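You operate a simulated robot arm through the tools that you are given. There is no shell and no other tool. Be economical: measure what you need, move in short steps, check, and stop when the job is done.

You are at the controls of a simulated two-armed robot. One attempt, no reset.

TASK
Pick up the tan block with a green hook with one hand, pass it to the other hand and put it on the top of the dark table.

The check looks at the end state, three seconds after you hand in, the way a careful person would. Anything else that was tipped, shoved, dropped, spilled or broken makes it a failure.

THE ROBOT
Two 6-joint arms with two-finger grippers on one trunk, on a base that drives. Base frame: it is fixed to the floor where the robot stands at the start and does not move with it; the origin is under the middle of the robot, x ahead of it, y to its left, z up; the surface under the hand at the start is at about z = 745. Units: mm, rad, N and s.
The left shoulder is at the start at [61, 143, 825], the right one opposite. With the tool pointing down near the work surface each hand reaches from about 320 to 720 mm from the robot's upright axis, wherever it stands, measured 20 degrees to its own side. Places, roughly: top of the dark table [-1500, -2800, 800]. Payload 2.45 kg a hand.
The TCP of each hand is the grasp point between the finger pads, 26 mm short of the fingertips. In the tool frame z runs along the fingers and y along their closing line. Largest opening 96 mm; the body of the gripper starts 69 mm behind the TCP.
Orientation is told as [roll, pitch, yaw] about the base's x, y, z axes, in that order, counted from this pose: with the fingers straight down and closing along the base's y, the tool's x points along the base's -x, its y along +y and its z along -z.

THE INTERFACE
- The arms move only by the tool step_arm. It takes "left_targets", "right_targets" or both (then of equal length, played together; a hand with none holds still); each is a list of rows, each a list of 3 entries, a list of its own where there are three numbers: the shift along the tool's x, y, z in mm, then the turn, a rotation vector about the tool's x, y, z in rad, then the finger opening in mm, from 0 to 96. In form: [[[x, y, z], [wx, wy, wz], gripper], ...]. A call has 1 to 10 rows; each row shifts and turns the commanded pose from where the row before left it, along the tool's axes as they then stand. Rows are played at 5 a second. More than 50 mm and 0.15 rad between two rows, or a gripper value outside its range, and nothing of the call is played. Where a pose cannot be reached the arm comes as near as it can. A force on the tool above 40 N (or 10 N above the force at the start of the call, whichever is more), or a blocked arm, ends the call early, and 0.2 s more pass. Each finger halts on what it meets, pressing with about 29 N; the grip force reading is that of the motor and also rises with nothing between the fingers. The clock runs only during rows and for 0.2 s after the last one: add rows that do not move to give the fingers time. The reply holds the time, the measured pose of the TCP, the force on the tool along the base axes, the opening and the grip force, in the units named above and with some noise, with the torque about the TCP (base axes, N m) and any sound that the robot's microphone picked up.
- Cameras (640 x 400 px; columns grow to the right, rows downward): "scene" is now at [142.9, -19.2, 1436.5]; the picture's right is [-0.22, -0.98, 0.00], its down [-0.66, 0.15, -0.74] and it looks along [0.72, -0.16, -0.68] (base axes); focal length 252 px, centre (320, 200). "left" rides on the left gripper at [82, -3, -98] in its tool frame; the picture's right is [0.04, 1.00, 0.00], its down [-0.73, 0.03, -0.68] and it looks along [-0.68, 0.03, 0.73] (tool axes); focal length 256 px, centre (320, 200). "right" rides on the right gripper at [82, 3, -98] in its tool frame; the picture's right is [-0.04, 1.00, 0.00], its down [-0.73, -0.03, -0.68] and it looks along [-0.68, -0.03, 0.73] (tool axes); focal length 256 px, centre (320, 200). There is no depth. A picture from a camera that has moved, and an enlarged one, comes with that camera's place and axes in the base frame and with its lens.
- grab_frame(camera): a new picture of that camera. No time passes.
- raise_lower(by): slides the trunk up (or, below 0, down) by that many mm; the arms and the scene camera ride with it, the base frame stays. It gives what a move gives, with no picture.
- steer(legs): drives the robot by 1 to 6 legs, each [ahead, turn to the left] in mm and rad, along the robot's own axes; the way and the turn of a leg run together, so that a leg with both is an arc; at most 1500 mm and 3.142 rad a leg. The arms and the cameras ride along, it lands a little off, and it stops where it bumps. It gives what a move gives.
- aim_head(pan, tilt): turns the head with the scene camera to pan (to the left, within 1.501 rad either way) and tilt (down, from -0.506 to 1.204), counted from straight ahead of the robot. It gives what a move gives.
- zoom(camera, box): a new picture of the part [left, top, right, bottom] of that camera's present view, enlarged. No time passes.
- close_job(): hands the job in; it is judged then, once.

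Go step by step. Nothing tells you exact positions but the pictures and the camera data: compare them with the known pose of the tool, close in by small moves and look again before you grip or let go. The budget is 120 turns and 88 pictures, counting those below and the enlarged ones. Unless the task says otherwise, let go and move clear before handing in, and close with one line.

The tools are called after "Emit:" by a JSON object that holds its "fn" and its "kwargs". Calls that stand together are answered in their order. step_arm: Moves the arms, as the interface text tells. Its arguments: {"type":"object","properties":{"left_targets":{"type":"array"},"right_targets":{"type":"array"}},"required":[]} The other tools are called the same way: raise_lower (by) slides the trunk up or down; steer (legs) drives the base; aim_head (pan, tilt) turns the head that bears the scene camera; grab_frame (camera) takes a picture; zoom (camera, box) takes an enlarged picture of a part of a camera's view; close_job () hands the job in.

At the start:

```text
time_s: 0.0
left_tcp_pos: [489.4, 182.5, 1004.6]
left_tool_rot: [0.001, -0.001, 0.0]
left_ft_force: [-0.3, 0.2, -0.1]
left_moment: [0.01, -0.01, 0.04]
left_grip_width: 96.0
left_finger_force: 0.0
right_tcp_pos: [544.3, -263.5, 1074.1]
right_tool_rot: [-0.001, 0.0, 0.0]
right_ft_force: [0.2, 0.7, -0.2]
right_moment: [0.04, 0.0, -0.01]
right_grip_width: 95.7
right_finger_force: 0.1
trunk travel left (down, up): [-450.0, 140.0]
robot x, y, heading: [-0.1, 1.3, 0.0]
head pan, tilt: [-0.218, 0.74]
```

scene: 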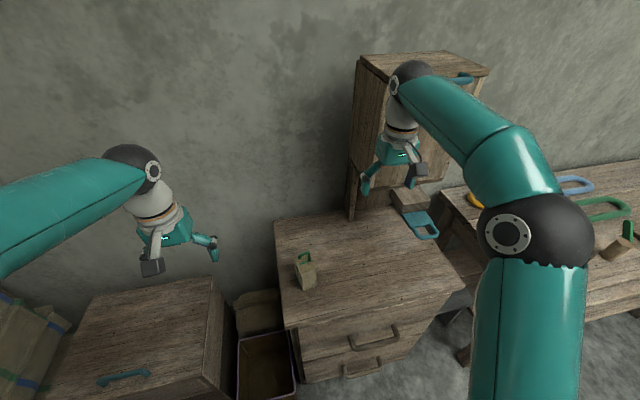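
right: 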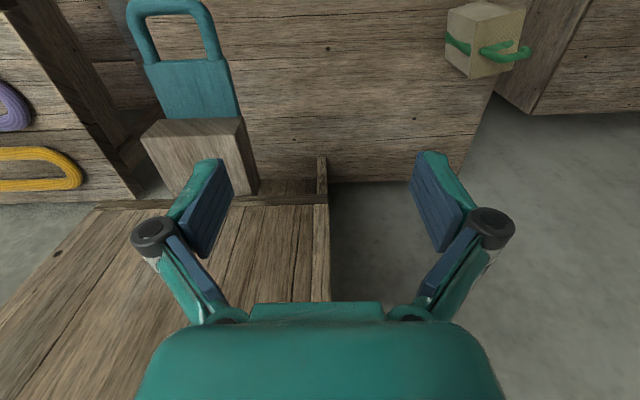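
left: 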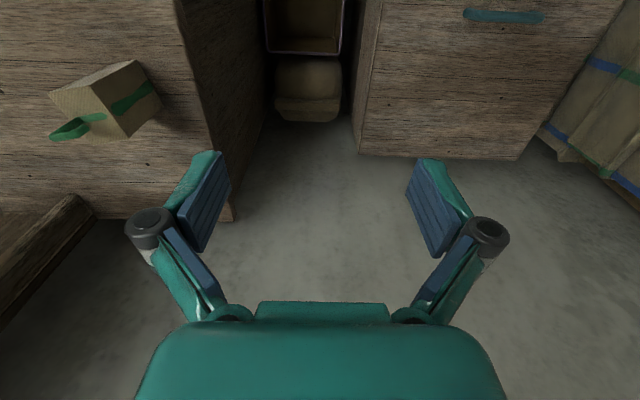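

I see a small block with a green hook on the middle cabinet, and something green on the table to the right. I'll enlarge both to tell which is tan.

Emit:
{"fn": "zoom", "kwargs": {"camera": "scene", "box": [260, 220, 360, 300]}}

Emit:
{"fn": "zoom", "kwargs": {"camera": "scene", "box": [540, 160, 640, 300]}}

Emit:
{"fn": "zoom", "kwargs": {"camera": "left", "box": [20, 30, 200, 170]}}

```text
5.00 times, centred on (310, 260) of scene
camera zoom: at [142.9, -19.2, 1436.5], right [-0.22, -0.98, 0.0], down [-0.66, 0.15, -0.74], along [0.72, -0.16, -0.68], focal length 1261 px, centre (370, -100)
```

zoom: 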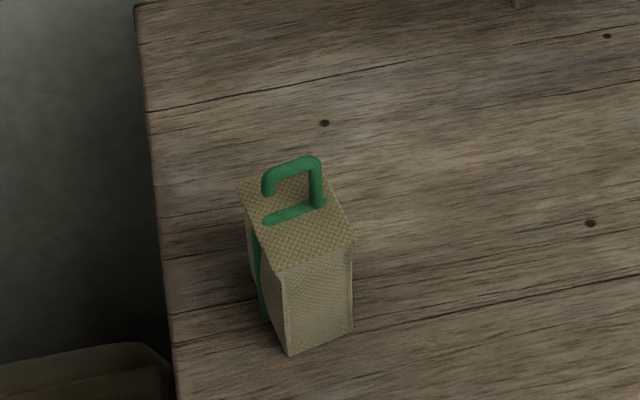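

```text
2.86 times, centred on (590, 230) of scene
camera zoom: at [142.9, -19.2, 1436.5], right [-0.22, -0.98, 0.0], down [-0.66, 0.15, -0.74], along [0.72, -0.16, -0.68], focal length 721 px, centre (-451, 114)
```

zoom: 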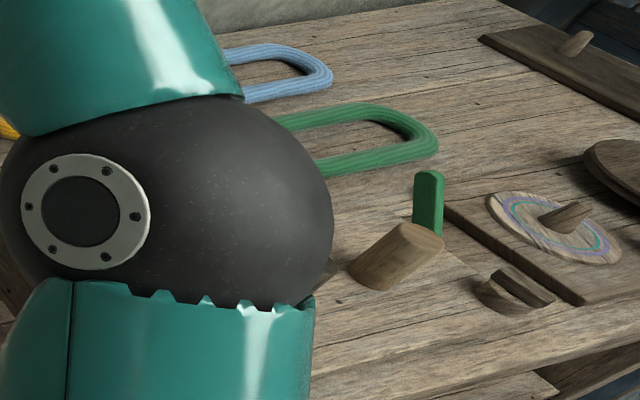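

```text
2.86 times, centred on (110, 100) of left
camera zoom: at [407.7, 178.0, 1103.0], right [-0.04, 1.0, 0.0], down [0.73, 0.03, 0.68], along [0.68, 0.03, -0.73], focal length 731 px, centre (920, 486)
```

zoom: 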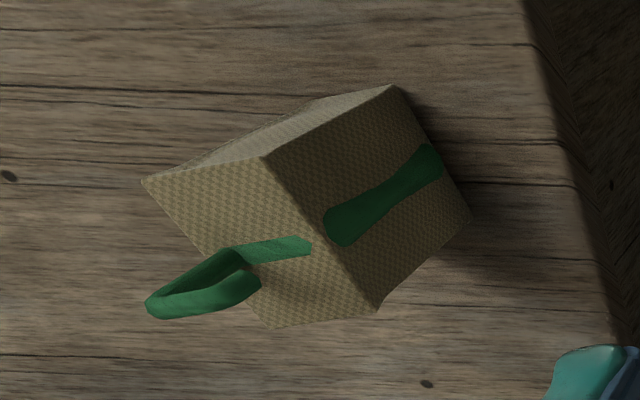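

The tan block with the green hook is on the cabinet in front. From the two views its top is about 45 x 59 mm, centred at [540, -65], z ≈ 834, turned about +0.2 rad, and the hook reaches z ≈ 884. I'll bring the right hand above it and move the left hand aside.

Emit:
{"fn": "step_arm", "kwargs": {"right_targets": [[[0.8, 40, 25], [0, 0, 0], 96], [[0.8, 40, 25], [0, 0, 0], 96], [[0.8, 40, 25], [0, 0, 0], 96], [[0.8, 40, 25], [0, 0, 0], 96], [[0.8, 38.5, 24], [0, 0, 0], 96], [[0, 0, 0], [0, 0, -0.1], 96], [[0, 0, 0], [0, 0, -0.1], 96], [[0, 0, 0], [0, 0, 0], 96]], "left_targets": [[[0, 40, 0], [0, 0, 0], 96], [[0, 40, 0], [0, 0, 0], 96], [[0, 20, 0], [0, 0, 0], 96], [[0, 0, 0], [0, 0, 0], 96], [[0, 0, 0], [0, 0, 0], 96], [[0, 0, 0], [0, 0, 0], 96], [[0, 0, 0], [0, 0, 0], 96], [[0, 0, 0], [0, 0, 0], 96]]}}

Emit:
{"fn": "grab_frame", "kwargs": {"camera": "right"}}

Emit:
{"fn": "grab_frame", "kwargs": {"camera": "scene"}}

```text
time_s: 1.8
left_tcp_pos: [489.6, 282.5, 1003.8]
left_tool_rot: [0.001, 0.0, 0.001]
left_ft_force: [0.6, 0.2, 0.6]
left_moment: [-0.02, 0.0, -0.02]
left_grip_width: 96.1
left_finger_force: 0.0
right_tcp_pos: [539.3, -64.2, 949.4]
right_tool_rot: [0.001, 0.001, 0.201]
right_ft_force: [-0.5, -0.1, 0.0]
right_moment: [-0.01, 0.03, 0.01]
right_grip_width: 95.9
right_finger_force: 0.0
trunk travel left (down, up): [-450.0, 140.0]
robot x, y, heading: [3.0, -1.9, 0.002]
head pan, tilt: [-0.218, 0.74]
```

```text
81 pictures are left
camera right: at [457.6, -78.7, 1049.2], right [-0.16, 0.99, 0.0], down [0.72, 0.12, 0.68], along [0.67, 0.11, -0.73], focal length 256 px, centre (320, 200)
```

right: 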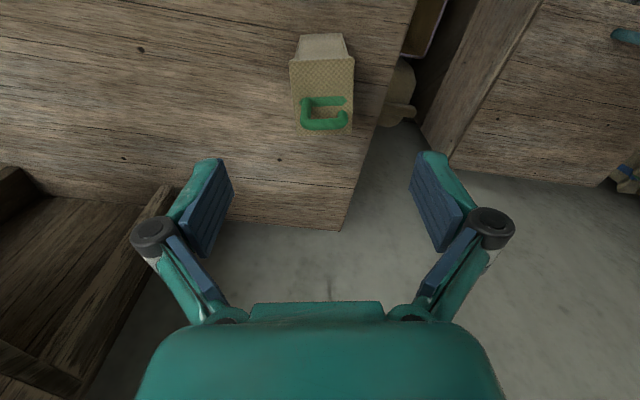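

```text
80 pictures are left
camera scene: at [142.8, -19.1, 1436.5], right [-0.22, -0.98, 0.0], down [-0.66, 0.15, -0.74], along [0.72, -0.16, -0.68], focal length 252 px, centre (320, 200)
```

scene: 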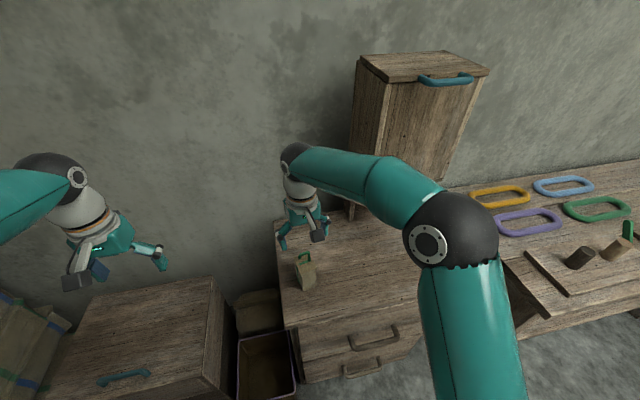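

The block sits squarely between the fingers (centre about [540, -62]). I'll go straight down most of the way and check.

Emit:
{"fn": "step_arm", "kwargs": {"right_targets": [[[-0.5, 1, 35], [0, 0, 0], 96], [[0, 0.5, 35], [0, 0, 0], 96], [[0, 0, 25], [0, 0, 0], 96], [[0, 0, 14], [0, 0, 0], 96], [[0, 0, 0], [0, 0, 0], 96]]}}

Emit:
{"fn": "grab_frame", "kwargs": {"camera": "right"}}

Emit:
{"fn": "zoom", "kwargs": {"camera": "scene", "box": [240, 180, 360, 300]}}

```text
time_s: 3.0
left_tcp_pos: [489.6, 283.0, 1003.3]
left_tool_rot: [0.0, 0.0, 0.0]
left_ft_force: [-0.2, -0.7, -0.2]
left_moment: [0.0, 0.01, 0.01]
left_grip_width: 96.1
left_finger_force: 0.0
right_tcp_pos: [539.6, -64.8, 839.5]
right_tool_rot: [-0.001, 0.001, 0.201]
right_ft_force: [0.1, 0.1, -0.4]
right_moment: [0.0, -0.03, -0.01]
right_grip_width: 95.8
right_finger_force: 0.0
trunk travel left (down, up): [-450.0, 140.0]
robot x, y, heading: [-3.3, -2.2, -0.003]
head pan, tilt: [-0.218, 0.74]
```

```text
79 pictures are left
camera right: at [457.5, -77.5, 940.2], right [-0.16, 0.99, 0.0], down [0.73, 0.12, 0.68], along [0.67, 0.11, -0.73], focal length 256 px, centre (320, 200)
```

right: 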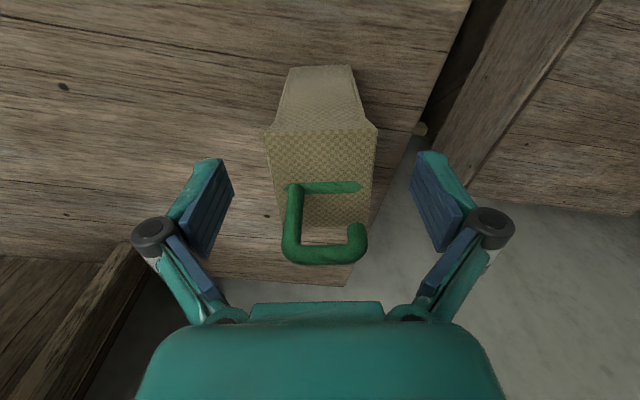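

```text
3.33 times, centred on (300, 240) of scene
camera zoom: at [142.9, -19.1, 1436.5], right [-0.22, -0.98, 0.0], down [-0.66, 0.15, -0.74], along [0.72, -0.16, -0.68], focal length 841 px, centre (387, 67)
```

zoom: 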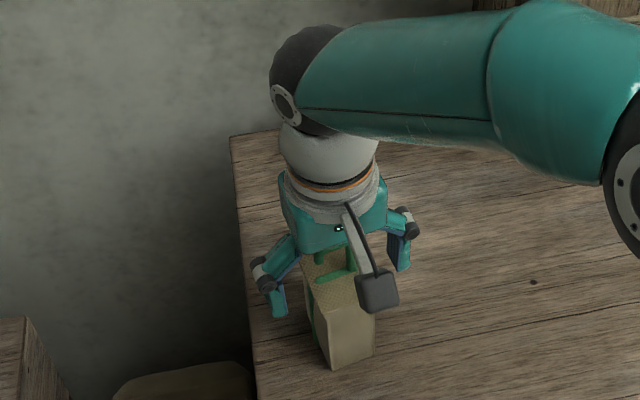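

The block is centred between the pads and the hook clears the palm. I'll go 14 mm further down and close the fingers.

Emit:
{"fn": "step_arm", "kwargs": {"right_targets": [[[-1, 0, 14], [0, 0, 0], 96], [[0, 0, 0], [0, 0, 0], 96], [[0, 0, 0], [0, 0, 0], 70], [[0, 0, 0], [0, 0, 0], 30], [[0, 0, 0], [0, 0, 0], 30], [[0, 0, 0], [0, 0, 0], 30], [[0, 0, 0], [0, 0, 0], 30]]}}

Emit:
{"fn": "grab_frame", "kwargs": {"camera": "right"}}

```text
time_s: 4.6
left_tcp_pos: [489.0, 283.2, 1004.0]
left_tool_rot: [0.0, -0.001, -0.001]
left_ft_force: [0.4, -0.1, 0.1]
left_moment: [-0.01, -0.01, -0.01]
left_grip_width: 95.8
left_finger_force: 0.0
right_tcp_pos: [540.2, -65.0, 827.7]
right_tool_rot: [-0.001, 0.0, 0.2]
right_ft_force: [-0.1, 3.1, 1.6]
right_moment: [0.37, -0.01, -0.02]
right_grip_width: 49.5
right_finger_force: 28.5
trunk travel left (down, up): [-450.0, 140.0]
robot x, y, heading: [-1.6, -1.4, 0.001]
head pan, tilt: [-0.218, 0.74]
```

```text
77 pictures are left
camera right: at [458.6, -77.2, 927.4], right [-0.16, 0.99, 0.0], down [0.72, 0.12, 0.68], along [0.67, 0.11, -0.73], focal length 256 px, centre (320, 200)
```

right: 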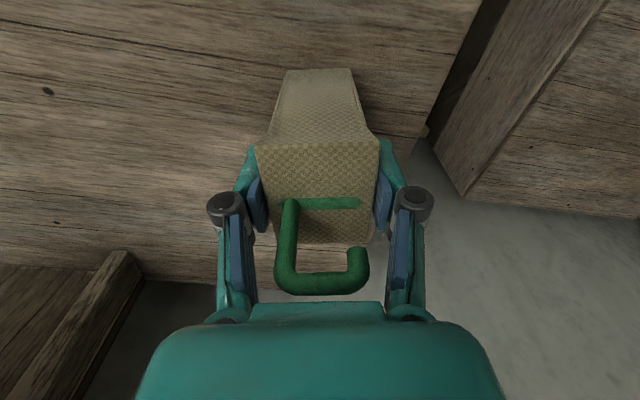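

The right hand holds the block (opening 49.5 mm, full grip force). I'll lift it straight up and start turning the left hand toward the handover pose.

Emit:
{"fn": "step_arm", "kwargs": {"right_targets": [[[0, 0, -10], [0, 0, 0], 30], [[0, 0, -30], [0, 0, 0], 30], [[0, 0, -35], [0, 0, 0], 30], [[0, 0, -35], [0, 0, 0], 30], [[0, 0, -35], [0, 0, 0], 30], [[0, 0, -27], [0, 0, 0], 30], [[0, 0, 0], [0, 0, 0], 30]], "left_targets": [[[0, 0, 0], [0, 0, 0], 96], [[0, 0, 0], [0, 0, 0.12], 96], [[0, 0, 0], [0, 0, 0.12], 96], [[0, 0, 0], [0, 0, 0.12], 96], [[0, 0, 0], [0, 0, 0.12], 96], [[0, 0, 0], [0, 0, 0.12], 96], [[0, 0, 0], [0, 0, 0], 96]]}}

Emit:
{"fn": "grab_frame", "kwargs": {"camera": "right"}}

```text
time_s: 6.2
left_tcp_pos: [490.2, 282.0, 1004.5]
left_tool_rot: [0.001, 0.001, -0.603]
left_ft_force: [-0.6, 0.3, -0.3]
left_moment: [-0.02, -0.02, 0.0]
left_grip_width: 96.2
left_finger_force: 0.0
right_tcp_pos: [541.0, -62.7, 1001.0]
right_tool_rot: [0.0, 0.001, 0.199]
right_ft_force: [-0.9, -0.1, -5.3]
right_moment: [-0.03, -0.01, -0.01]
right_grip_width: 49.6
right_finger_force: 29.0
trunk travel left (down, up): [-450.0, 140.0]
robot x, y, heading: [-1.5, -0.5, 0.004]
head pan, tilt: [-0.218, 0.74]
```

```text
76 pictures are left
camera right: at [459.4, -75.2, 1101.0], right [-0.16, 0.99, 0.0], down [0.73, 0.12, 0.68], along [0.67, 0.11, -0.74], focal length 256 px, centre (320, 200)
```

right: 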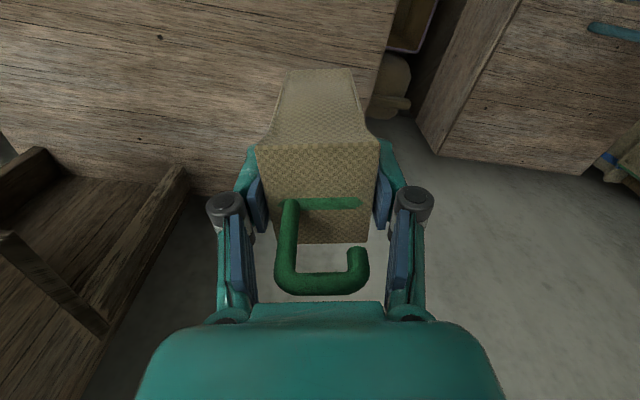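

The lift is good; the block weighs about 0.5 kg. Next I'll pitch the left hand until its fingers point ahead and right horizontally, and turn the block to match.

Emit:
{"fn": "step_arm", "kwargs": {"right_targets": [[[0, 0, 0], [0, 0, 0.1], 30], [[0, 0, 0], [0, 0, 0.1], 30], [[0, 0, 0], [0, 0, 0.1], 30], [[0, 0, 0], [0, 0, 0.1], 30], [[0, 0, 0], [0, 0, 0.1], 30], [[0, 0, 0], [0, 0, 0.1], 30], [[0, 0, 0], [0, 0, 0.1], 30], [[0, 0, 0], [0, 0, 0.1], 30], [[0, 0, 0], [0, 0, 0], 30], [[0, 0, 0], [0, 0, 0], 30]], "left_targets": [[[0, 0, 0], [0, -0.15, 0], 96], [[0, 0, 0], [0, -0.15, 0], 96], [[0, 0, 0], [0, -0.15, 0], 96], [[0, 0, 0], [0, -0.15, 0], 96], [[0, 0, 0], [0, -0.15, 0], 96], [[0, 0, 0], [0, -0.15, 0], 96], [[0, 0, 0], [0, -0.15, 0], 96], [[0, 0, 0], [0, -0.15, 0], 96], [[0, 0, 0], [0, -0.15, 0], 96], [[0, 0, 0], [0, -0.15, 0], 96]]}}

Emit:
{"fn": "grab_frame", "kwargs": {"camera": "scene"}}

Emit:
{"fn": "grab_frame", "kwargs": {"camera": "left"}}

```text
time_s: 8.4
left_tcp_pos: [490.0, 282.6, 1004.8]
left_tool_rot: [-0.005, -1.501, -0.592]
left_ft_force: [-0.7, 1.2, -0.1]
left_moment: [0.01, 0.01, 0.05]
left_grip_width: 95.8
left_finger_force: 0.1
right_tcp_pos: [540.4, -62.3, 999.8]
right_tool_rot: [-0.001, 0.003, -0.6]
right_ft_force: [-0.5, 1.0, -4.7]
right_moment: [-0.03, -0.03, -0.01]
right_grip_width: 49.5
right_finger_force: 28.6
trunk travel left (down, up): [-450.0, 140.0]
robot x, y, heading: [-1.9, 0.6, 0.004]
head pan, tilt: [-0.218, 0.74]
```

```text
75 pictures are left
camera scene: at [143.8, -18.8, 1436.4], right [-0.22, -0.98, 0.0], down [-0.66, 0.15, -0.74], along [0.72, -0.16, -0.68], focal length 252 px, centre (320, 200)
```

scene: 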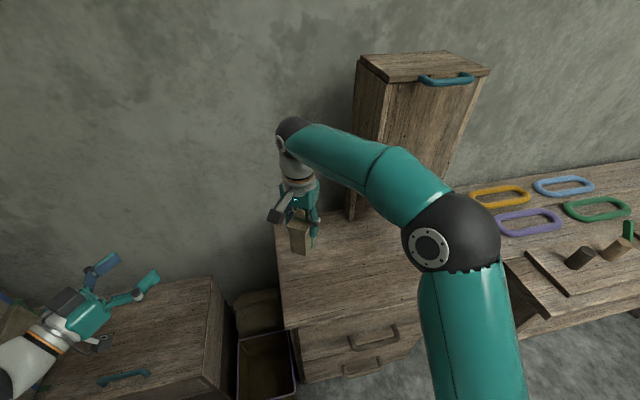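

```text
74 pictures are left
camera left: at [402.4, 338.5, 930.1], right [0.56, 0.83, -0.04], down [-0.5, 0.38, 0.78], along [0.66, -0.42, 0.63], focal length 256 px, centre (320, 200)
```

left: 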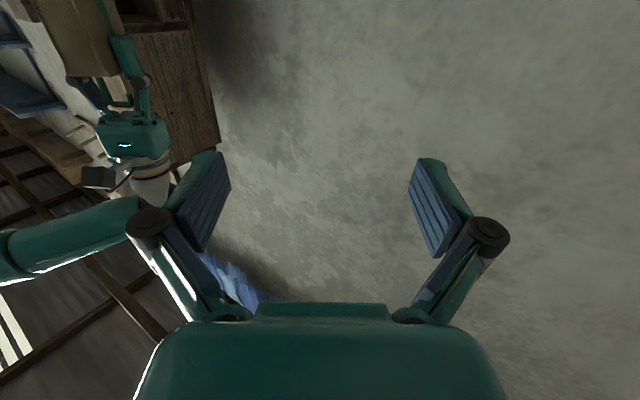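

The pose is reachable and there is plenty of room. I'll move the block a bit further out to about [600, -40, 1000], and bring the left hand to a standoff on the same line, at the height of the block's lower half.

Emit:
{"fn": "step_arm", "kwargs": {"right_targets": [[[-18.5, 26, 0], [0, 0, 0], 30], [[-18.5, 26, 0], [0, 0, 0], 30], [[0, 0, 0], [0, 0, 0], 30], [[0, 0, 0], [0, 0, 0], 30], [[0, 0, 0], [0, 0, 0], 30], [[0, 0, 0], [0, 0, 0], 30], [[0, 0, 0], [0, 0, 0], 30], [[0, 0, 0], [0, 0, 0], 30]], "left_targets": [[[0, 0, 0], [0, -0.07, 0], 96], [[10.6, -34, 27.1], [0, 0, 0], 96], [[10.6, -34, 27.1], [0, 0, 0], 96], [[10.6, -34, 27.1], [0, 0, 0], 96], [[10.6, -34, 27.1], [0, 0, 0], 96], [[10.6, -34, 27.1], [0, 0, 0], 96], [[10.6, -34, 27.1], [0, 0, 0], 96], [[0, 0, 0], [0, 0, 0], 96]]}}

Emit:
{"fn": "grab_frame", "kwargs": {"camera": "scene"}}

Emit:
{"fn": "grab_frame", "kwargs": {"camera": "left"}}

Emit:
{"fn": "grab_frame", "kwargs": {"camera": "right"}}

```text
time_s: 10.2
left_tcp_pos: [555.9, 117.4, 1050.1]
left_tool_rot: [-0.877, -1.559, 0.263]
left_ft_force: [0.3, -1.0, 0.8]
left_moment: [0.0, 0.02, 0.01]
left_grip_width: 95.9
left_finger_force: 0.0
left hand out of reach, approached as far as the arm can: row 3, 4, 5, 6, 7
right_tcp_pos: [598.6, -40.6, 999.8]
right_tool_rot: [0.001, 0.003, -0.6]
right_ft_force: [0.3, -0.6, -4.7]
right_moment: [-0.02, 0.0, 0.0]
right_grip_width: 50.1
right_finger_force: 28.5
trunk travel left (down, up): [-450.0, 140.0]
robot x, y, heading: [0.4, -4.1, -0.0]
head pan, tilt: [-0.218, 0.74]
```

```text
73 pictures are left
camera scene: at [143.3, -19.0, 1436.5], right [-0.22, -0.98, 0.0], down [-0.66, 0.15, -0.74], along [0.72, -0.16, -0.68], focal length 252 px, centre (320, 200)
```

scene: 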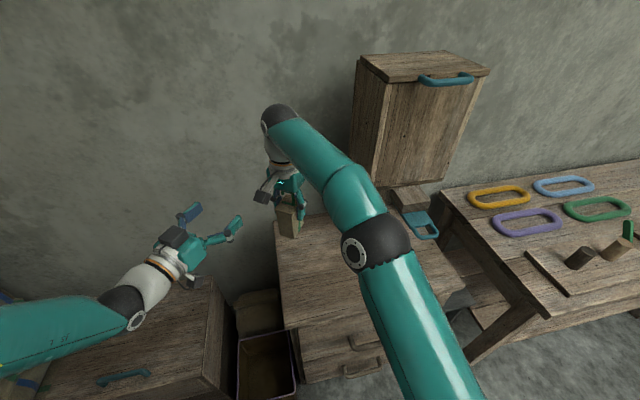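

```text
72 pictures are left
camera left: at [472.3, 170.2, 969.9], right [0.57, 0.82, -0.05], down [-0.53, 0.42, 0.74], along [0.62, -0.4, 0.67], focal length 256 px, centre (320, 200)
```

left: 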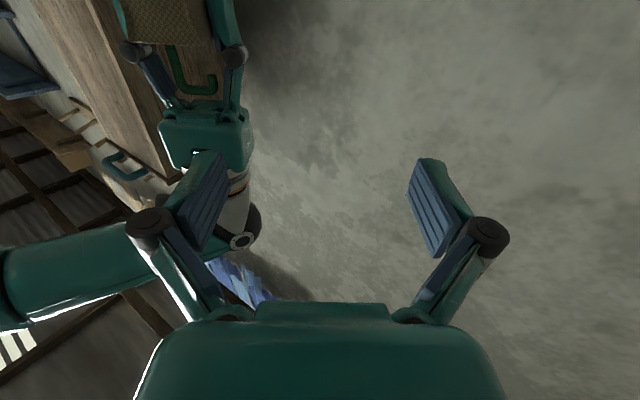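

```text
71 pictures are left
camera right: at [532.9, 7.9, 1099.5], right [0.6, 0.8, 0.0], down [0.59, -0.44, 0.68], along [0.54, -0.41, -0.73], focal length 256 px, centre (320, 200)
```

right: 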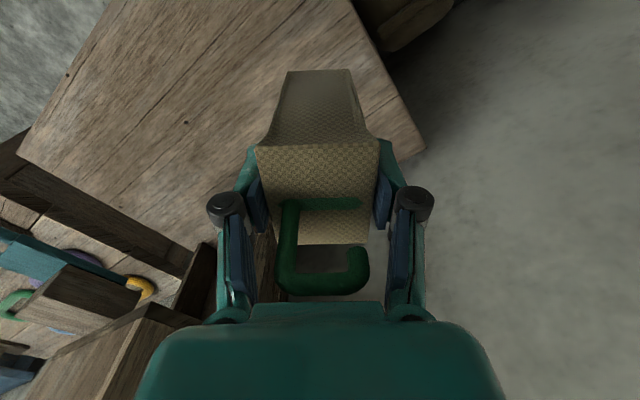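

The left hand couldn't get that close to its own shoulder, so it stopped short, still clear of the block. I'll approach more from the left instead (azimuth about -1.2 rad), turning both hands by another -0.6.

Emit:
{"fn": "step_arm", "kwargs": {"right_targets": [[[0, 0, 0], [0, 0, 0.1], 30], [[0, 0, 0], [0, 0, 0.1], 30], [[0, 0, 0], [0, 0, 0.1], 30], [[0, 0, 0], [0, 0, 0.1], 30], [[0, 0, 0], [0, 0, 0.1], 30], [[0, 0, 0], [0, 0, 0.1], 30], [[0, 0, 0], [0, 0, 0], 30], [[0, 0, 0], [0, 0, 0], 30]], "left_targets": [[[0, 0, -10], [0.1, 0, 0], 96], [[0, 0, -10], [0.1, 0, 0], 96], [[0, 0, -10], [0.1, 0, 0], 96], [[0, 0, -10], [0.1, 0, 0], 96], [[0, 0, -10], [0.1, 0, 0], 96], [[0, 0, -10], [0.1, 0, 0], 96], [[0, 0, 0], [0, 0, 0], 96], [[0, 0, 0], [0, 0, 0], 96]]}}

Emit:
{"fn": "grab_frame", "kwargs": {"camera": "scene"}}

```text
time_s: 12.0
left_tcp_pos: [517.2, 163.0, 1050.7]
left_tool_rot: [-0.824, -1.566, -0.374]
left_ft_force: [0.4, 0.5, -0.5]
left_moment: [-0.01, 0.0, -0.02]
left_grip_width: 95.9
left_finger_force: 0.2
right_tcp_pos: [601.3, -41.4, 999.6]
right_tool_rot: [-0.002, 0.0, -1.202]
right_ft_force: [-0.1, 0.0, -6.4]
right_moment: [0.0, 0.01, 0.02]
right_grip_width: 50.0
right_finger_force: 29.0
trunk travel left (down, up): [-450.0, 140.0]
robot x, y, heading: [-0.3, -2.2, 0.005]
head pan, tilt: [-0.218, 0.74]
```

```text
70 pictures are left
camera scene: at [143.7, -19.2, 1436.4], right [-0.22, -0.98, 0.0], down [-0.66, 0.15, -0.74], along [0.72, -0.16, -0.68], focal length 252 px, centre (320, 200)
```

scene: 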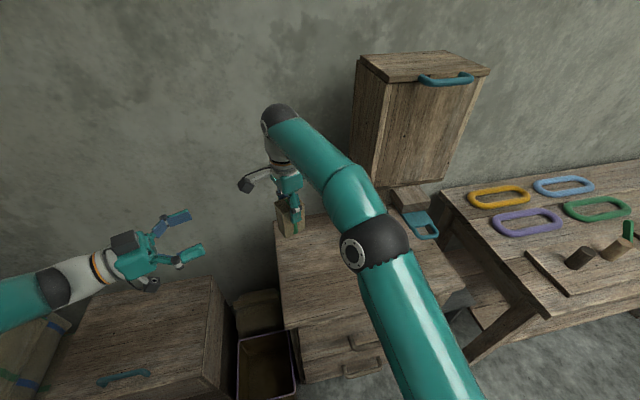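

Both hands are now aligned at -1.2 rad. I'll lower the left hand to the height of the block's lower half, then close in to a standoff.

Emit:
{"fn": "step_arm", "kwargs": {"left_targets": [[[36, 1.5, 0], [0, 0, 0], 96], [[36, 1.5, 0], [0, 0, 0], 96], [[37, 1.5, 0], [0, 0, 0], 96], [[0, 0, 30], [0, 0, 0], 96], [[0, 0, 30], [0, 0, 0], 96], [[0, 0, 30], [0, 0, 0], 96], [[0, 0, 0], [0, 0, 0], 96]]}}

Emit:
{"fn": "grab_frame", "kwargs": {"camera": "scene"}}

Emit:
{"fn": "grab_frame", "kwargs": {"camera": "left"}}

Emit:
{"fn": "grab_frame", "kwargs": {"camera": "right"}}

```text
time_s: 13.6
left_tcp_pos: [555.3, 79.2, 941.9]
left_tool_rot: [-0.832, -1.569, -0.371]
left_ft_force: [0.2, -0.3, -0.2]
left_moment: [-0.03, 0.02, -0.01]
left_grip_width: 96.1
left_finger_force: 0.0
right_tcp_pos: [600.4, -41.5, 999.0]
right_tool_rot: [-0.002, -0.001, -1.199]
right_ft_force: [-0.3, 0.0, -5.2]
right_moment: [0.0, 0.02, -0.01]
right_grip_width: 49.9
right_finger_force: 28.8
trunk travel left (down, up): [-450.0, 140.0]
robot x, y, heading: [1.9, 1.2, 0.002]
head pan, tilt: [-0.218, 0.74]
```

```text
69 pictures are left
camera scene: at [143.5, -19.2, 1436.5], right [-0.22, -0.98, 0.0], down [-0.66, 0.15, -0.74], along [0.72, -0.16, -0.68], focal length 252 px, centre (320, 200)
```

scene: 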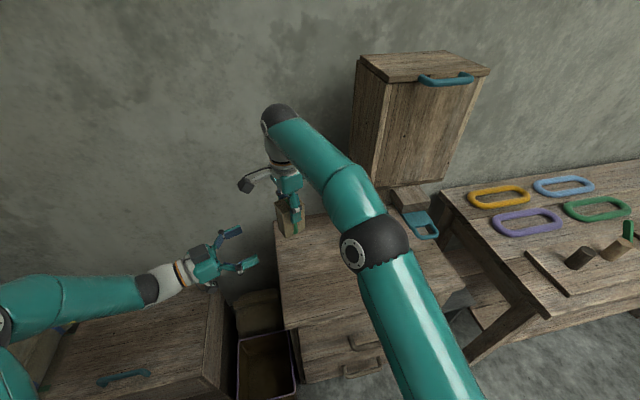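

```text
68 pictures are left
camera left: at [516.4, 168.9, 859.8], right [0.93, 0.36, -0.04], down [-0.22, 0.64, 0.73], along [0.29, -0.68, 0.68], focal length 256 px, centre (320, 200)
```

left: 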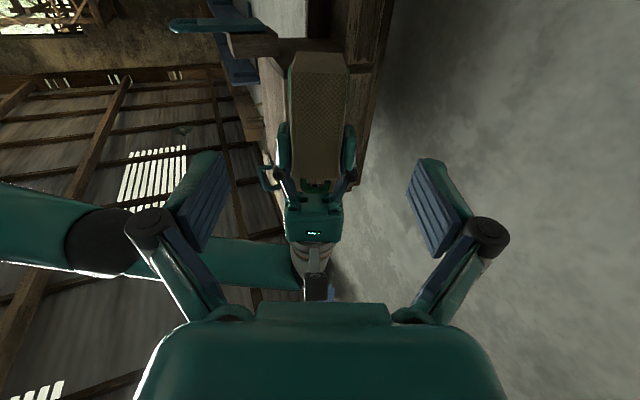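

```text
67 pictures are left
camera right: at [573.0, 36.1, 1099.4], right [0.95, 0.32, 0.0], down [0.24, -0.69, 0.68], along [0.22, -0.64, -0.73], focal length 256 px, centre (320, 200)
```

right: 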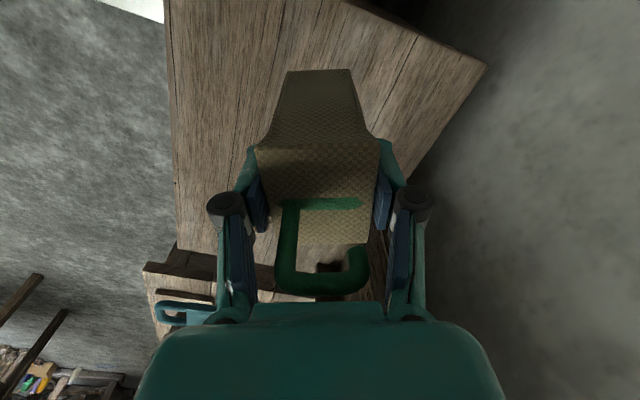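

The block is centred in front of the left hand. I'll advance most of the way and check again.

Emit:
{"fn": "step_arm", "kwargs": {"left_targets": [[[0, -1, 30], [0, 0, 0], 96], [[0, -0.7, 30], [0, 0, 0], 96], [[0, 0, 25], [0, 0, 0], 96], [[0, 0, 0], [0, 0, 0], 96]]}}

Emit:
{"fn": "grab_frame", "kwargs": {"camera": "left"}}

Emit:
{"fn": "zoom", "kwargs": {"camera": "scene", "box": [200, 140, 360, 280]}}

```text
time_s: 14.6
left_tcp_pos: [583.5, -0.6, 941.0]
left_tool_rot: [-0.917, -1.567, -0.282]
left_ft_force: [0.3, 0.2, 0.0]
left_moment: [0.0, 0.0, 0.0]
left_grip_width: 96.1
left_finger_force: 0.2
right_tcp_pos: [600.4, -40.3, 1000.0]
right_tool_rot: [-0.003, 0.0, -1.2]
right_ft_force: [0.0, 0.4, -5.4]
right_moment: [-0.01, -0.01, -0.02]
right_grip_width: 49.5
right_finger_force: 28.8
trunk travel left (down, up): [-450.0, 140.0]
robot x, y, heading: [-0.6, -0.9, 0.003]
head pan, tilt: [-0.218, 0.74]
```

```text
66 pictures are left
camera left: at [545.1, 90.1, 859.3], right [0.93, 0.36, -0.04], down [-0.22, 0.64, 0.73], along [0.29, -0.68, 0.68], focal length 256 px, centre (320, 200)
```

left: 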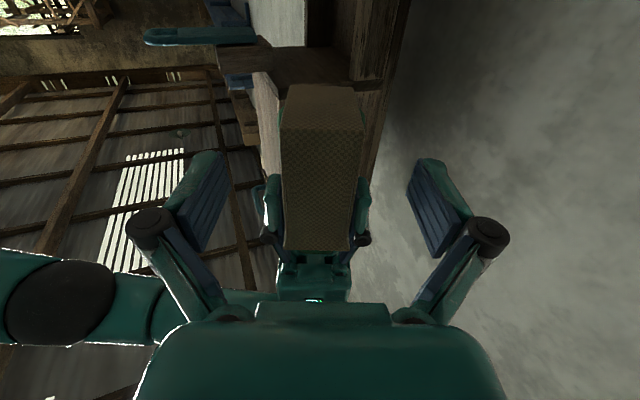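

```text
2.86 times, centred on (280, 210) of scene
camera zoom: at [143.6, -19.1, 1436.5], right [-0.22, -0.98, 0.0], down [-0.66, 0.15, -0.74], along [0.72, -0.16, -0.68], focal length 721 px, centre (434, 171)
```

zoom: 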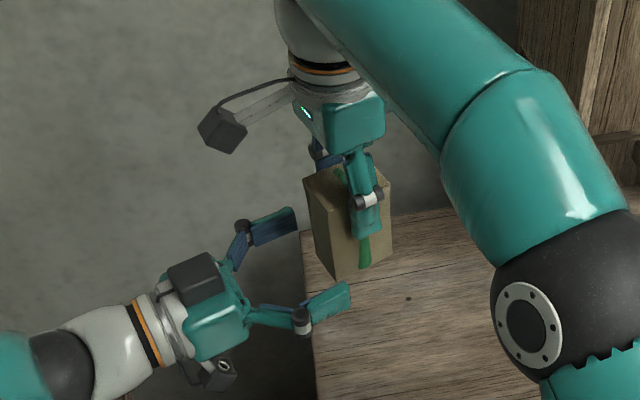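

Still centred, with the block bottom at z ≈ 917 and clear of the right fingertips. I'll advance the last 40 mm.

Emit:
{"fn": "step_arm", "kwargs": {"left_targets": [[[0, 0.7, 15], [0, 0, 0], 96], [[0, 0.7, 15], [0, 0, 0], 96], [[0, 0, 10], [0, 0, 0], 96], [[0, 0, 0], [0, 0, 0], 96]]}}

Emit:
{"fn": "grab_frame", "kwargs": {"camera": "left"}}

Emit:
{"fn": "zoom", "kwargs": {"camera": "scene", "box": [200, 140, 360, 280]}}

```text
time_s: 15.6
left_tcp_pos: [600.9, -35.7, 941.8]
left_tool_rot: [-0.849, -1.567, -0.351]
left_ft_force: [-0.3, -0.7, -0.5]
left_moment: [0.01, -0.01, -0.02]
left_grip_width: 96.0
left_finger_force: 0.0
right_tcp_pos: [600.1, -41.6, 999.2]
right_tool_rot: [-0.001, 0.0, -1.201]
right_ft_force: [-0.2, 0.0, -5.5]
right_moment: [-0.02, 0.0, 0.0]
right_grip_width: 49.7
right_finger_force: 29.3
trunk travel left (down, up): [-450.0, 140.0]
robot x, y, heading: [-0.6, 2.5, 0.001]
head pan, tilt: [-0.218, 0.74]
```

```text
64 pictures are left
camera left: at [560.7, 52.9, 860.2], right [0.93, 0.36, -0.04], down [-0.22, 0.64, 0.73], along [0.29, -0.68, 0.68], focal length 256 px, centre (320, 200)
```

left: 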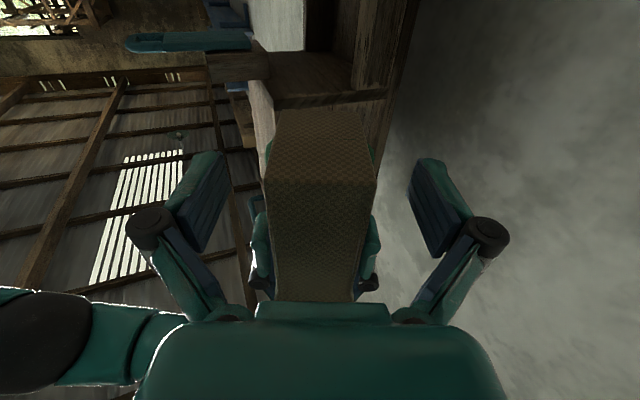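

```text
2.86 times, centred on (280, 210) of scene
camera zoom: at [143.7, -19.1, 1436.4], right [-0.22, -0.98, 0.0], down [-0.66, 0.15, -0.74], along [0.72, -0.16, -0.68], focal length 721 px, centre (434, 171)
```

zoom: 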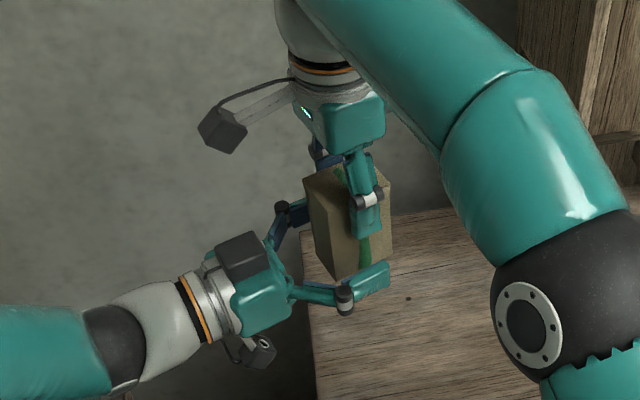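

The fingers straddle the lower half of the block. I'll close the left hand.

Emit:
{"fn": "step_arm", "kwargs": {"left_targets": [[[0, 0, 0], [0, 0, 0], 70], [[0, 0, 0], [0, 0, 0], 30], [[0, 0, 0], [0, 0, 0], 30], [[0, 0, 0], [0, 0, 0], 30], [[0, 0, 0], [0, 0, 0], 30], [[0, 0, 0], [0, 0, 0], 30]]}}

Emit:
{"fn": "zoom", "kwargs": {"camera": "scene", "box": [200, 140, 360, 280]}}

Emit:
{"fn": "grab_frame", "kwargs": {"camera": "left"}}

```text
time_s: 17.0
left_tcp_pos: [599.3, -37.8, 940.9]
left_tool_rot: [-0.81, -1.57, -0.394]
left_ft_force: [-7.2, 0.7, 0.5]
left_moment: [0.01, -0.17, -0.22]
left_grip_width: 49.9
left_finger_force: 29.3
right_tcp_pos: [601.3, -41.7, 999.2]
right_tool_rot: [-0.001, 0.001, -1.2]
right_ft_force: [7.0, -1.0, -5.8]
right_moment: [-0.02, -0.28, 0.16]
right_grip_width: 49.8
right_finger_force: 29.2
trunk travel left (down, up): [-450.0, 140.0]
robot x, y, heading: [0.5, 1.7, 0.002]
head pan, tilt: [-0.218, 0.74]
```

```text
2.86 times, centred on (280, 210) of scene
camera zoom: at [143.8, -19.2, 1436.4], right [-0.22, -0.98, 0.0], down [-0.66, 0.15, -0.74], along [0.72, -0.16, -0.68], focal length 721 px, centre (434, 171)
```

zoom: 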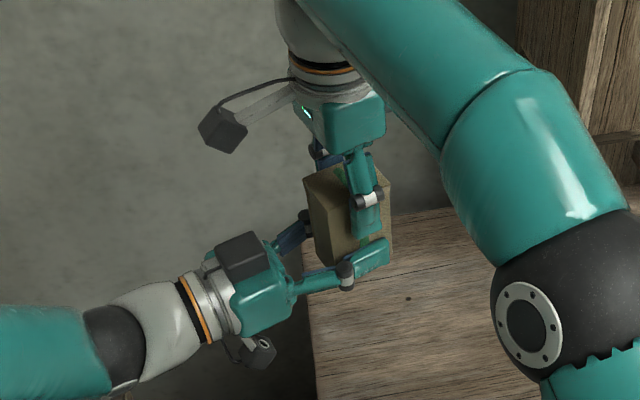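

```text
61 pictures are left
camera left: at [560.6, 52.8, 860.2], right [0.93, 0.36, -0.04], down [-0.22, 0.64, 0.73], along [0.29, -0.68, 0.68], focal length 256 px, centre (320, 200)
```

left: 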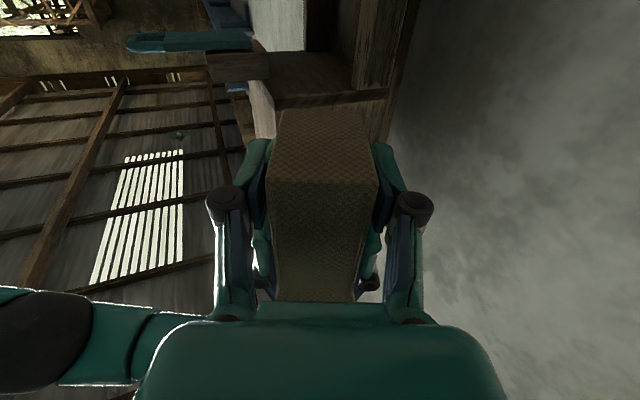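

Both hands hold the block firmly. The right hand now lets go and backs straight up.

Emit:
{"fn": "step_arm", "kwargs": {"right_targets": [[[0, 0, 0], [0, 0, 0], 60], [[0, 0, 0], [0, 0, 0], 96], [[0, 0, 0], [0, 0, 0], 96], [[0, 0, 0], [0, 0, 0], 96], [[0, 0, -25], [0, 0, 0], 96], [[0, 0, -35], [0, 0, 0], 96], [[0, 0, -40], [0, 0, 0], 96], [[0, 0, 0], [0, 0, 0], 96]]}}

Emit:
{"fn": "grab_frame", "kwargs": {"camera": "scene"}}

```text
time_s: 18.8
left_tcp_pos: [600.9, -37.6, 941.1]
left_tool_rot: [-0.83, -1.567, -0.369]
left_ft_force: [0.3, -0.6, 0.2]
left_moment: [0.0, -0.01, -0.01]
left_grip_width: 49.8
left_finger_force: 29.5
right_tcp_pos: [583.0, -43.0, 1054.6]
right_tool_rot: [-0.005, 0.0, -1.201]
right_ft_force: [0.1, -0.1, -0.1]
right_moment: [0.01, -0.01, -0.02]
right_grip_width: 96.1
right_finger_force: 0.0
right hand out of reach, approached as far as the arm can: row 6, 7
trunk travel left (down, up): [-450.0, 140.0]
robot x, y, heading: [1.9, 0.3, -0.001]
head pan, tilt: [-0.218, 0.74]
```

```text
60 pictures are left
camera scene: at [143.8, -19.2, 1436.4], right [-0.22, -0.98, 0.0], down [-0.66, 0.15, -0.74], along [0.72, -0.16, -0.68], focal length 252 px, centre (320, 200)
```

scene: 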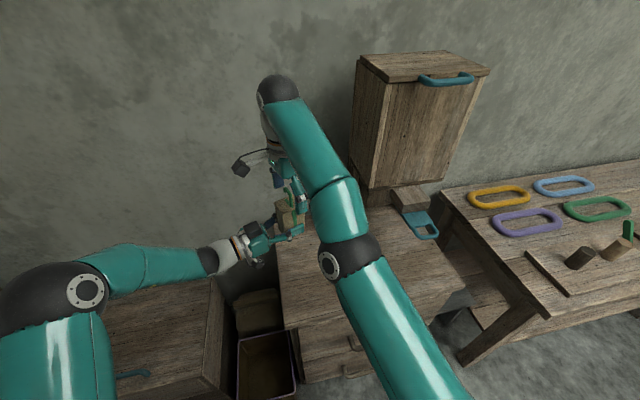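

The right hand rose only about 55 mm before its reach limit. I'll enlarge the view to see where it is relative to the hook.

Emit:
{"fn": "zoom", "kwargs": {"camera": "scene", "box": [220, 130, 340, 280]}}

Emit:
{"fn": "grab_frame", "kwargs": {"camera": "right"}}

Emit:
{"fn": "grab_frame", "kwargs": {"camera": "left"}}

```text
2.67 times, centred on (280, 205) of scene
camera zoom: at [143.8, -19.2, 1436.4], right [-0.22, -0.98, 0.0], down [-0.66, 0.15, -0.74], along [0.72, -0.16, -0.68], focal length 673 px, centre (427, 187)
```

zoom: 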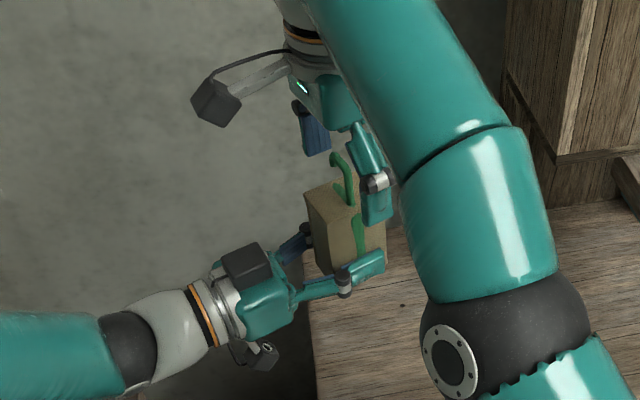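

```text
58 pictures are left
camera right: at [555.8, 34.6, 1153.9], right [0.95, 0.32, -0.01], down [0.24, -0.69, 0.68], along [0.22, -0.64, -0.73], focal length 256 px, centre (320, 200)
```

right: 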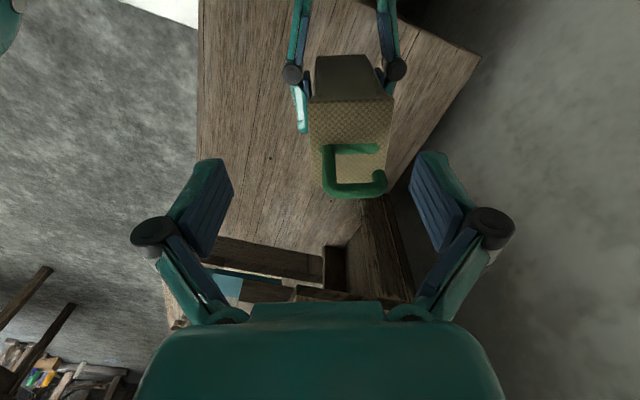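

```text
57 pictures are left
camera left: at [560.8, 53.0, 860.2], right [0.93, 0.36, -0.04], down [-0.22, 0.64, 0.73], along [0.29, -0.68, 0.68], focal length 256 px, centre (320, 200)
```

left: 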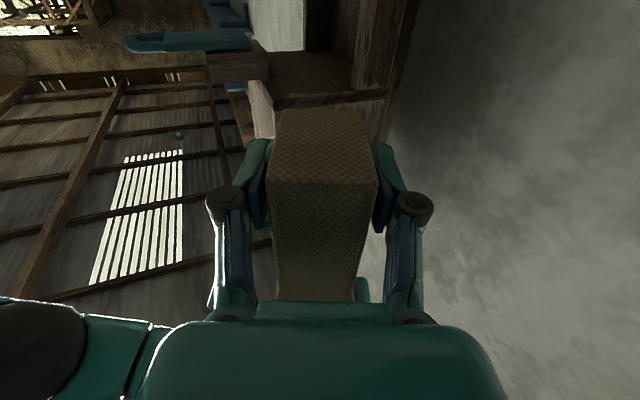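

The left hand holds the block alone. The hook is still between the right fingers, so I'll lower the left hand 48 mm to free it, with nothing beneath within reach.

Emit:
{"fn": "step_arm", "kwargs": {"left_targets": [[[16, 0, 0], [0, 0, 0], 30], [[16, 0, 0], [0, 0, 0], 30], [[16, 0, 0], [0, 0, 0], 30], [[0, 0, 0], [0, 0, 0], 30]]}}

Emit:
{"fn": "zoom", "kwargs": {"camera": "scene", "box": [220, 130, 340, 280]}}

```text
time_s: 19.8
left_tcp_pos: [598.8, -36.9, 892.8]
left_tool_rot: [-0.928, -1.57, -0.273]
left_ft_force: [0.3, 0.2, -0.3]
left_moment: [0.01, 0.0, 0.0]
left_grip_width: 49.6
left_finger_force: 29.1
right_tcp_pos: [582.6, -42.5, 1053.8]
right_tool_rot: [-0.002, -0.001, -1.2]
right_ft_force: [-0.2, -0.3, 0.1]
right_moment: [0.01, 0.0, 0.01]
right_grip_width: 96.0
right_finger_force: 0.0
trunk travel left (down, up): [-450.0, 140.0]
robot x, y, heading: [1.0, -0.1, -0.002]
head pan, tilt: [-0.218, 0.74]
```

```text
2.67 times, centred on (280, 205) of scene
camera zoom: at [143.5, -19.2, 1436.5], right [-0.22, -0.98, 0.0], down [-0.66, 0.15, -0.74], along [0.72, -0.16, -0.68], focal length 673 px, centre (427, 187)
```

zoom: 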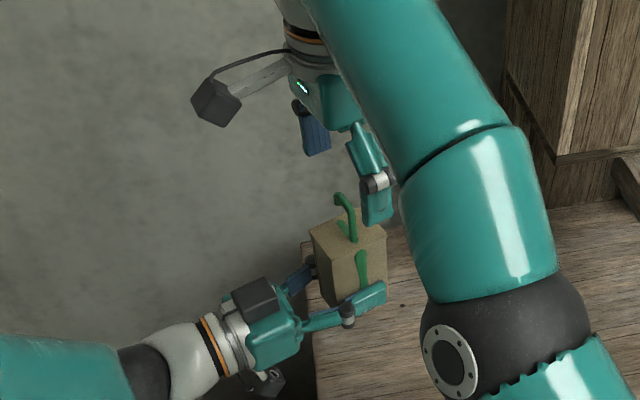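

The hook is clear. I'll pull the right hand back and to the right, and draw the left hand with the block up and to the left.

Emit:
{"fn": "step_arm", "kwargs": {"right_targets": [[[-17, -39, 0], [0, 0, 0], 96], [[-17, -39, 0], [0, 0, 0], 96], [[-17, -39, 0], [0, 0, 0], 96], [[-17, -39, 0], [0, 0, 0], 96], [[-17, -39, 0], [0, 0, 0], 96], [[0, 0, 0], [0, 0, -0.12], 96], [[0, 0, 0], [0, 0, -0.12], 96], [[0, 0, 0], [0, 0, -0.12], 96], [[0, 0, 0], [0, 0, -0.12], 96], [[0, 0, 0], [0, 0, -0.12], 96]], "left_targets": [[[0, 0, 0], [0, 0, 0], 30], [[0, 0, 0], [0, 0, 0], 30], [[0, 0, 0], [0, 0, 0], 30], [[-8, 0, -40], [0, 0, 0], 30], [[-8, 0, -40], [0, 0, 0], 30], [[-8, 0, -40], [0, 0, 0], 30], [[-8, 0, -40], [0, 0, 0], 30], [[-10, 0, -40], [0, 0, 0], 30], [[-10, 0, -40], [0, 0, 0], 30], [[0, 0, 0], [0, 0, 0], 30]]}}

Emit:
{"fn": "grab_frame", "kwargs": {"camera": "scene"}}

```text
time_s: 22.0
left_tcp_pos: [511.4, 184.8, 945.5]
left_tool_rot: [-1.0, -1.567, -0.203]
left_ft_force: [-0.1, -0.3, -5.2]
left_moment: [-0.01, 0.02, -0.05]
left_grip_width: 49.6
left_finger_force: 28.9
right_tcp_pos: [612.0, -146.8, 1039.0]
right_tool_rot: [0.001, 0.002, -0.597]
right_ft_force: [-0.7, -0.7, 0.3]
right_moment: [-0.01, 0.03, 0.04]
right_grip_width: 96.0
right_finger_force: 0.1
right hand out of reach, approached as far as the arm can: row 1, 2, 3, 4, 5
trunk travel left (down, up): [-450.0, 140.0]
robot x, y, heading: [-2.2, 0.6, -0.001]
head pan, tilt: [-0.218, 0.74]
```

```text
55 pictures are left
camera scene: at [144.1, -19.1, 1436.4], right [-0.22, -0.98, 0.0], down [-0.66, 0.15, -0.74], along [0.72, -0.16, -0.68], focal length 252 px, centre (320, 200)
```

scene: 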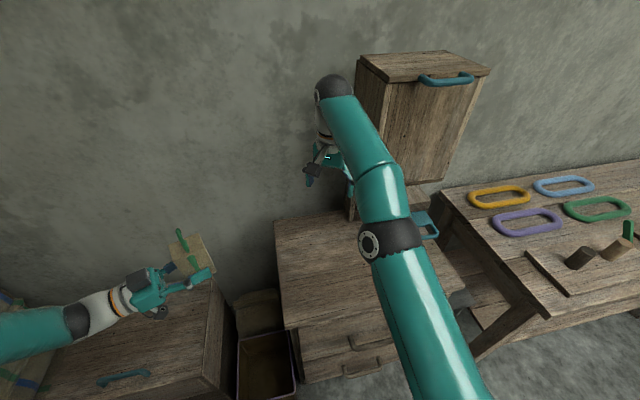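

The block is held securely (5.2 N on the left hand). Next I'll pitch the left fingers down and bring the right hand back toward the robot.

Emit:
{"fn": "step_arm", "kwargs": {"right_targets": [[[24, -36, 0], [0, 0, 0], 96], [[24, -36, 0], [0, 0, 0], 96], [[24, -36, 0], [0, 0, 0], 96], [[24, -36, 0], [0, 0, 0], 96], [[24, -36, 0], [0, 0, 0], 96], [[0, 0, 0], [0, 0, -0.12], 96], [[0, 0, 0], [0, 0, -0.12], 96], [[0, 0, 0], [0, 0, -0.12], 96], [[0, 0, 0], [0, 0, -0.12], 96], [[0, 0, 0], [0, 0, -0.12], 96]], "left_targets": [[[0, 0, 0], [0, 0.15, 0], 30], [[0, 0, 0], [0, 0.15, 0], 30], [[0, 0, 0], [0, 0.15, 0], 30], [[0, 0, 0], [0, 0.15, 0], 30], [[0, 0, 0], [0, 0.15, 0], 30], [[0, 0, 0], [0, 0.15, 0], 30], [[0, 0, 0], [0, 0.15, 0], 30], [[0, 0, 0], [0, 0.15, 0], 30], [[0, 0, 0], [0, 0.15, 0], 30], [[0, 0, 0], [0, 0.15, 0], 30]]}}

Emit:
{"fn": "grab_frame", "kwargs": {"camera": "scene"}}

Emit:
{"fn": "grab_frame", "kwargs": {"camera": "left"}}

```text
time_s: 24.2
left_tcp_pos: [513.8, 187.3, 947.0]
left_tool_rot: [0.001, -0.068, -1.2]
left_ft_force: [0.2, 0.4, -5.8]
left_moment: [0.14, 0.06, 0.0]
left_grip_width: 49.4
left_finger_force: 29.3
right_tcp_pos: [411.9, -228.5, 1039.3]
right_tool_rot: [0.0, 0.002, 0.005]
right_ft_force: [-0.2, 0.3, 0.5]
right_moment: [0.03, 0.0, -0.02]
right_grip_width: 96.1
right_finger_force: 0.1
trunk travel left (down, up): [-450.0, 140.0]
robot x, y, heading: [2.6, 1.2, 0.0]
head pan, tilt: [-0.218, 0.74]
```

```text
54 pictures are left
camera scene: at [143.8, -19.5, 1436.4], right [-0.22, -0.98, 0.0], down [-0.66, 0.15, -0.74], along [0.72, -0.16, -0.68], focal length 252 px, centre (320, 200)
```

scene: 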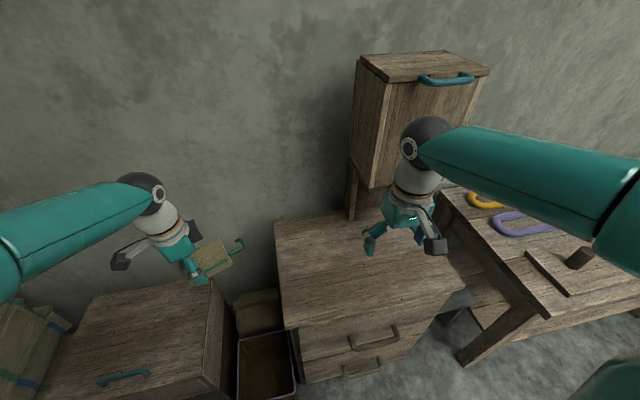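

```text
53 pictures are left
camera left: at [478.1, 267.8, 1039.4], right [0.92, 0.4, 0.0], down [0.28, -0.63, 0.73], along [0.29, -0.67, -0.69], focal length 256 px, centre (320, 200)
```

left: 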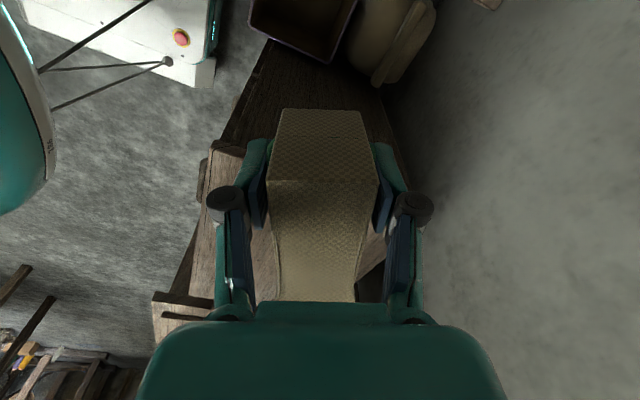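

Now I'll turn the left hand to yaw 0, then aim the head to the right to look for the dark table and obstacles.

Emit:
{"fn": "step_arm", "kwargs": {"left_targets": [[[0, 0, 0], [0, 0, -0.12], 30], [[0, 0, 0], [0, 0, -0.12], 30], [[0, 0, 0], [0, 0, -0.12], 30], [[0, 0, 0], [0, 0, -0.12], 30], [[0, 0, 0], [0, 0, -0.12], 30], [[0, 0, 0], [0, 0, -0.12], 30], [[0, 0, 0], [0, 0, -0.12], 30], [[0, 0, 0], [0, 0, -0.12], 30], [[0, 0, 0], [0, 0, -0.12], 30], [[0, 0, 0], [0, 0.07, -0.12], 30]]}}

Emit:
{"fn": "aim_head", "kwargs": {"pan": -1.5, "tilt": 0.45}}

Emit:
{"fn": "grab_frame", "kwargs": {"camera": "scene"}}

```text
time_s: 26.4
left_tcp_pos: [512.8, 186.2, 945.5]
left_tool_rot: [-0.063, 0.047, 0.0]
left_ft_force: [0.2, -0.1, -5.8]
left_moment: [-0.01, 0.12, 0.03]
left_grip_width: 49.5
left_finger_force: 28.9
right_tcp_pos: [413.0, -228.9, 1039.6]
right_tool_rot: [0.001, 0.003, 0.0]
right_ft_force: [0.7, -0.3, 0.1]
right_moment: [0.02, 0.06, -0.06]
right_grip_width: 96.0
right_finger_force: 0.1
trunk travel left (down, up): [-450.0, 140.0]
robot x, y, heading: [-0.1, 1.6, 0.001]
head pan, tilt: [-0.218, 0.74]
```

```text
time_s: 27.9
left_tcp_pos: [512.2, 186.6, 945.6]
left_tool_rot: [-0.061, 0.046, -0.002]
left_ft_force: [0.2, -0.2, -5.6]
left_moment: [0.0, 0.18, -0.02]
left_grip_width: 49.6
left_finger_force: 28.8
right_tcp_pos: [412.3, -228.8, 1039.4]
right_tool_rot: [0.001, 0.003, 0.0]
right_ft_force: [-0.1, -0.5, 0.0]
right_moment: [-0.02, -0.04, 0.0]
right_grip_width: 96.3
right_finger_force: 0.1
trunk travel left (down, up): [-450.0, 140.0]
robot x, y, heading: [5.0, -0.7, 0.001]
head pan, tilt: [-1.499, 0.45]
```

```text
52 pictures are left
camera scene: at [68.6, -92.7, 1462.2], right [-1.0, -0.07, 0.0], down [-0.03, 0.43, -0.9], along [0.06, -0.9, -0.44], focal length 252 px, centre (320, 200)
```

scene: 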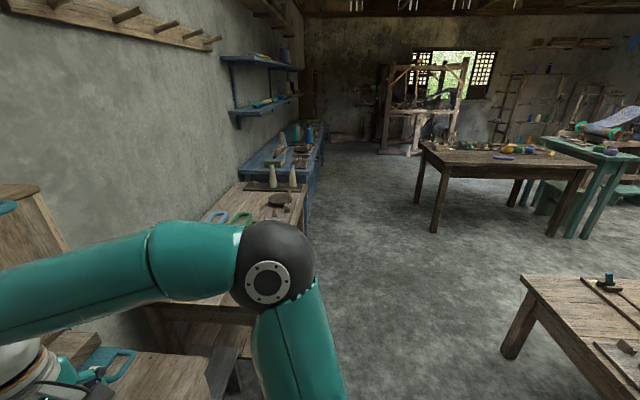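

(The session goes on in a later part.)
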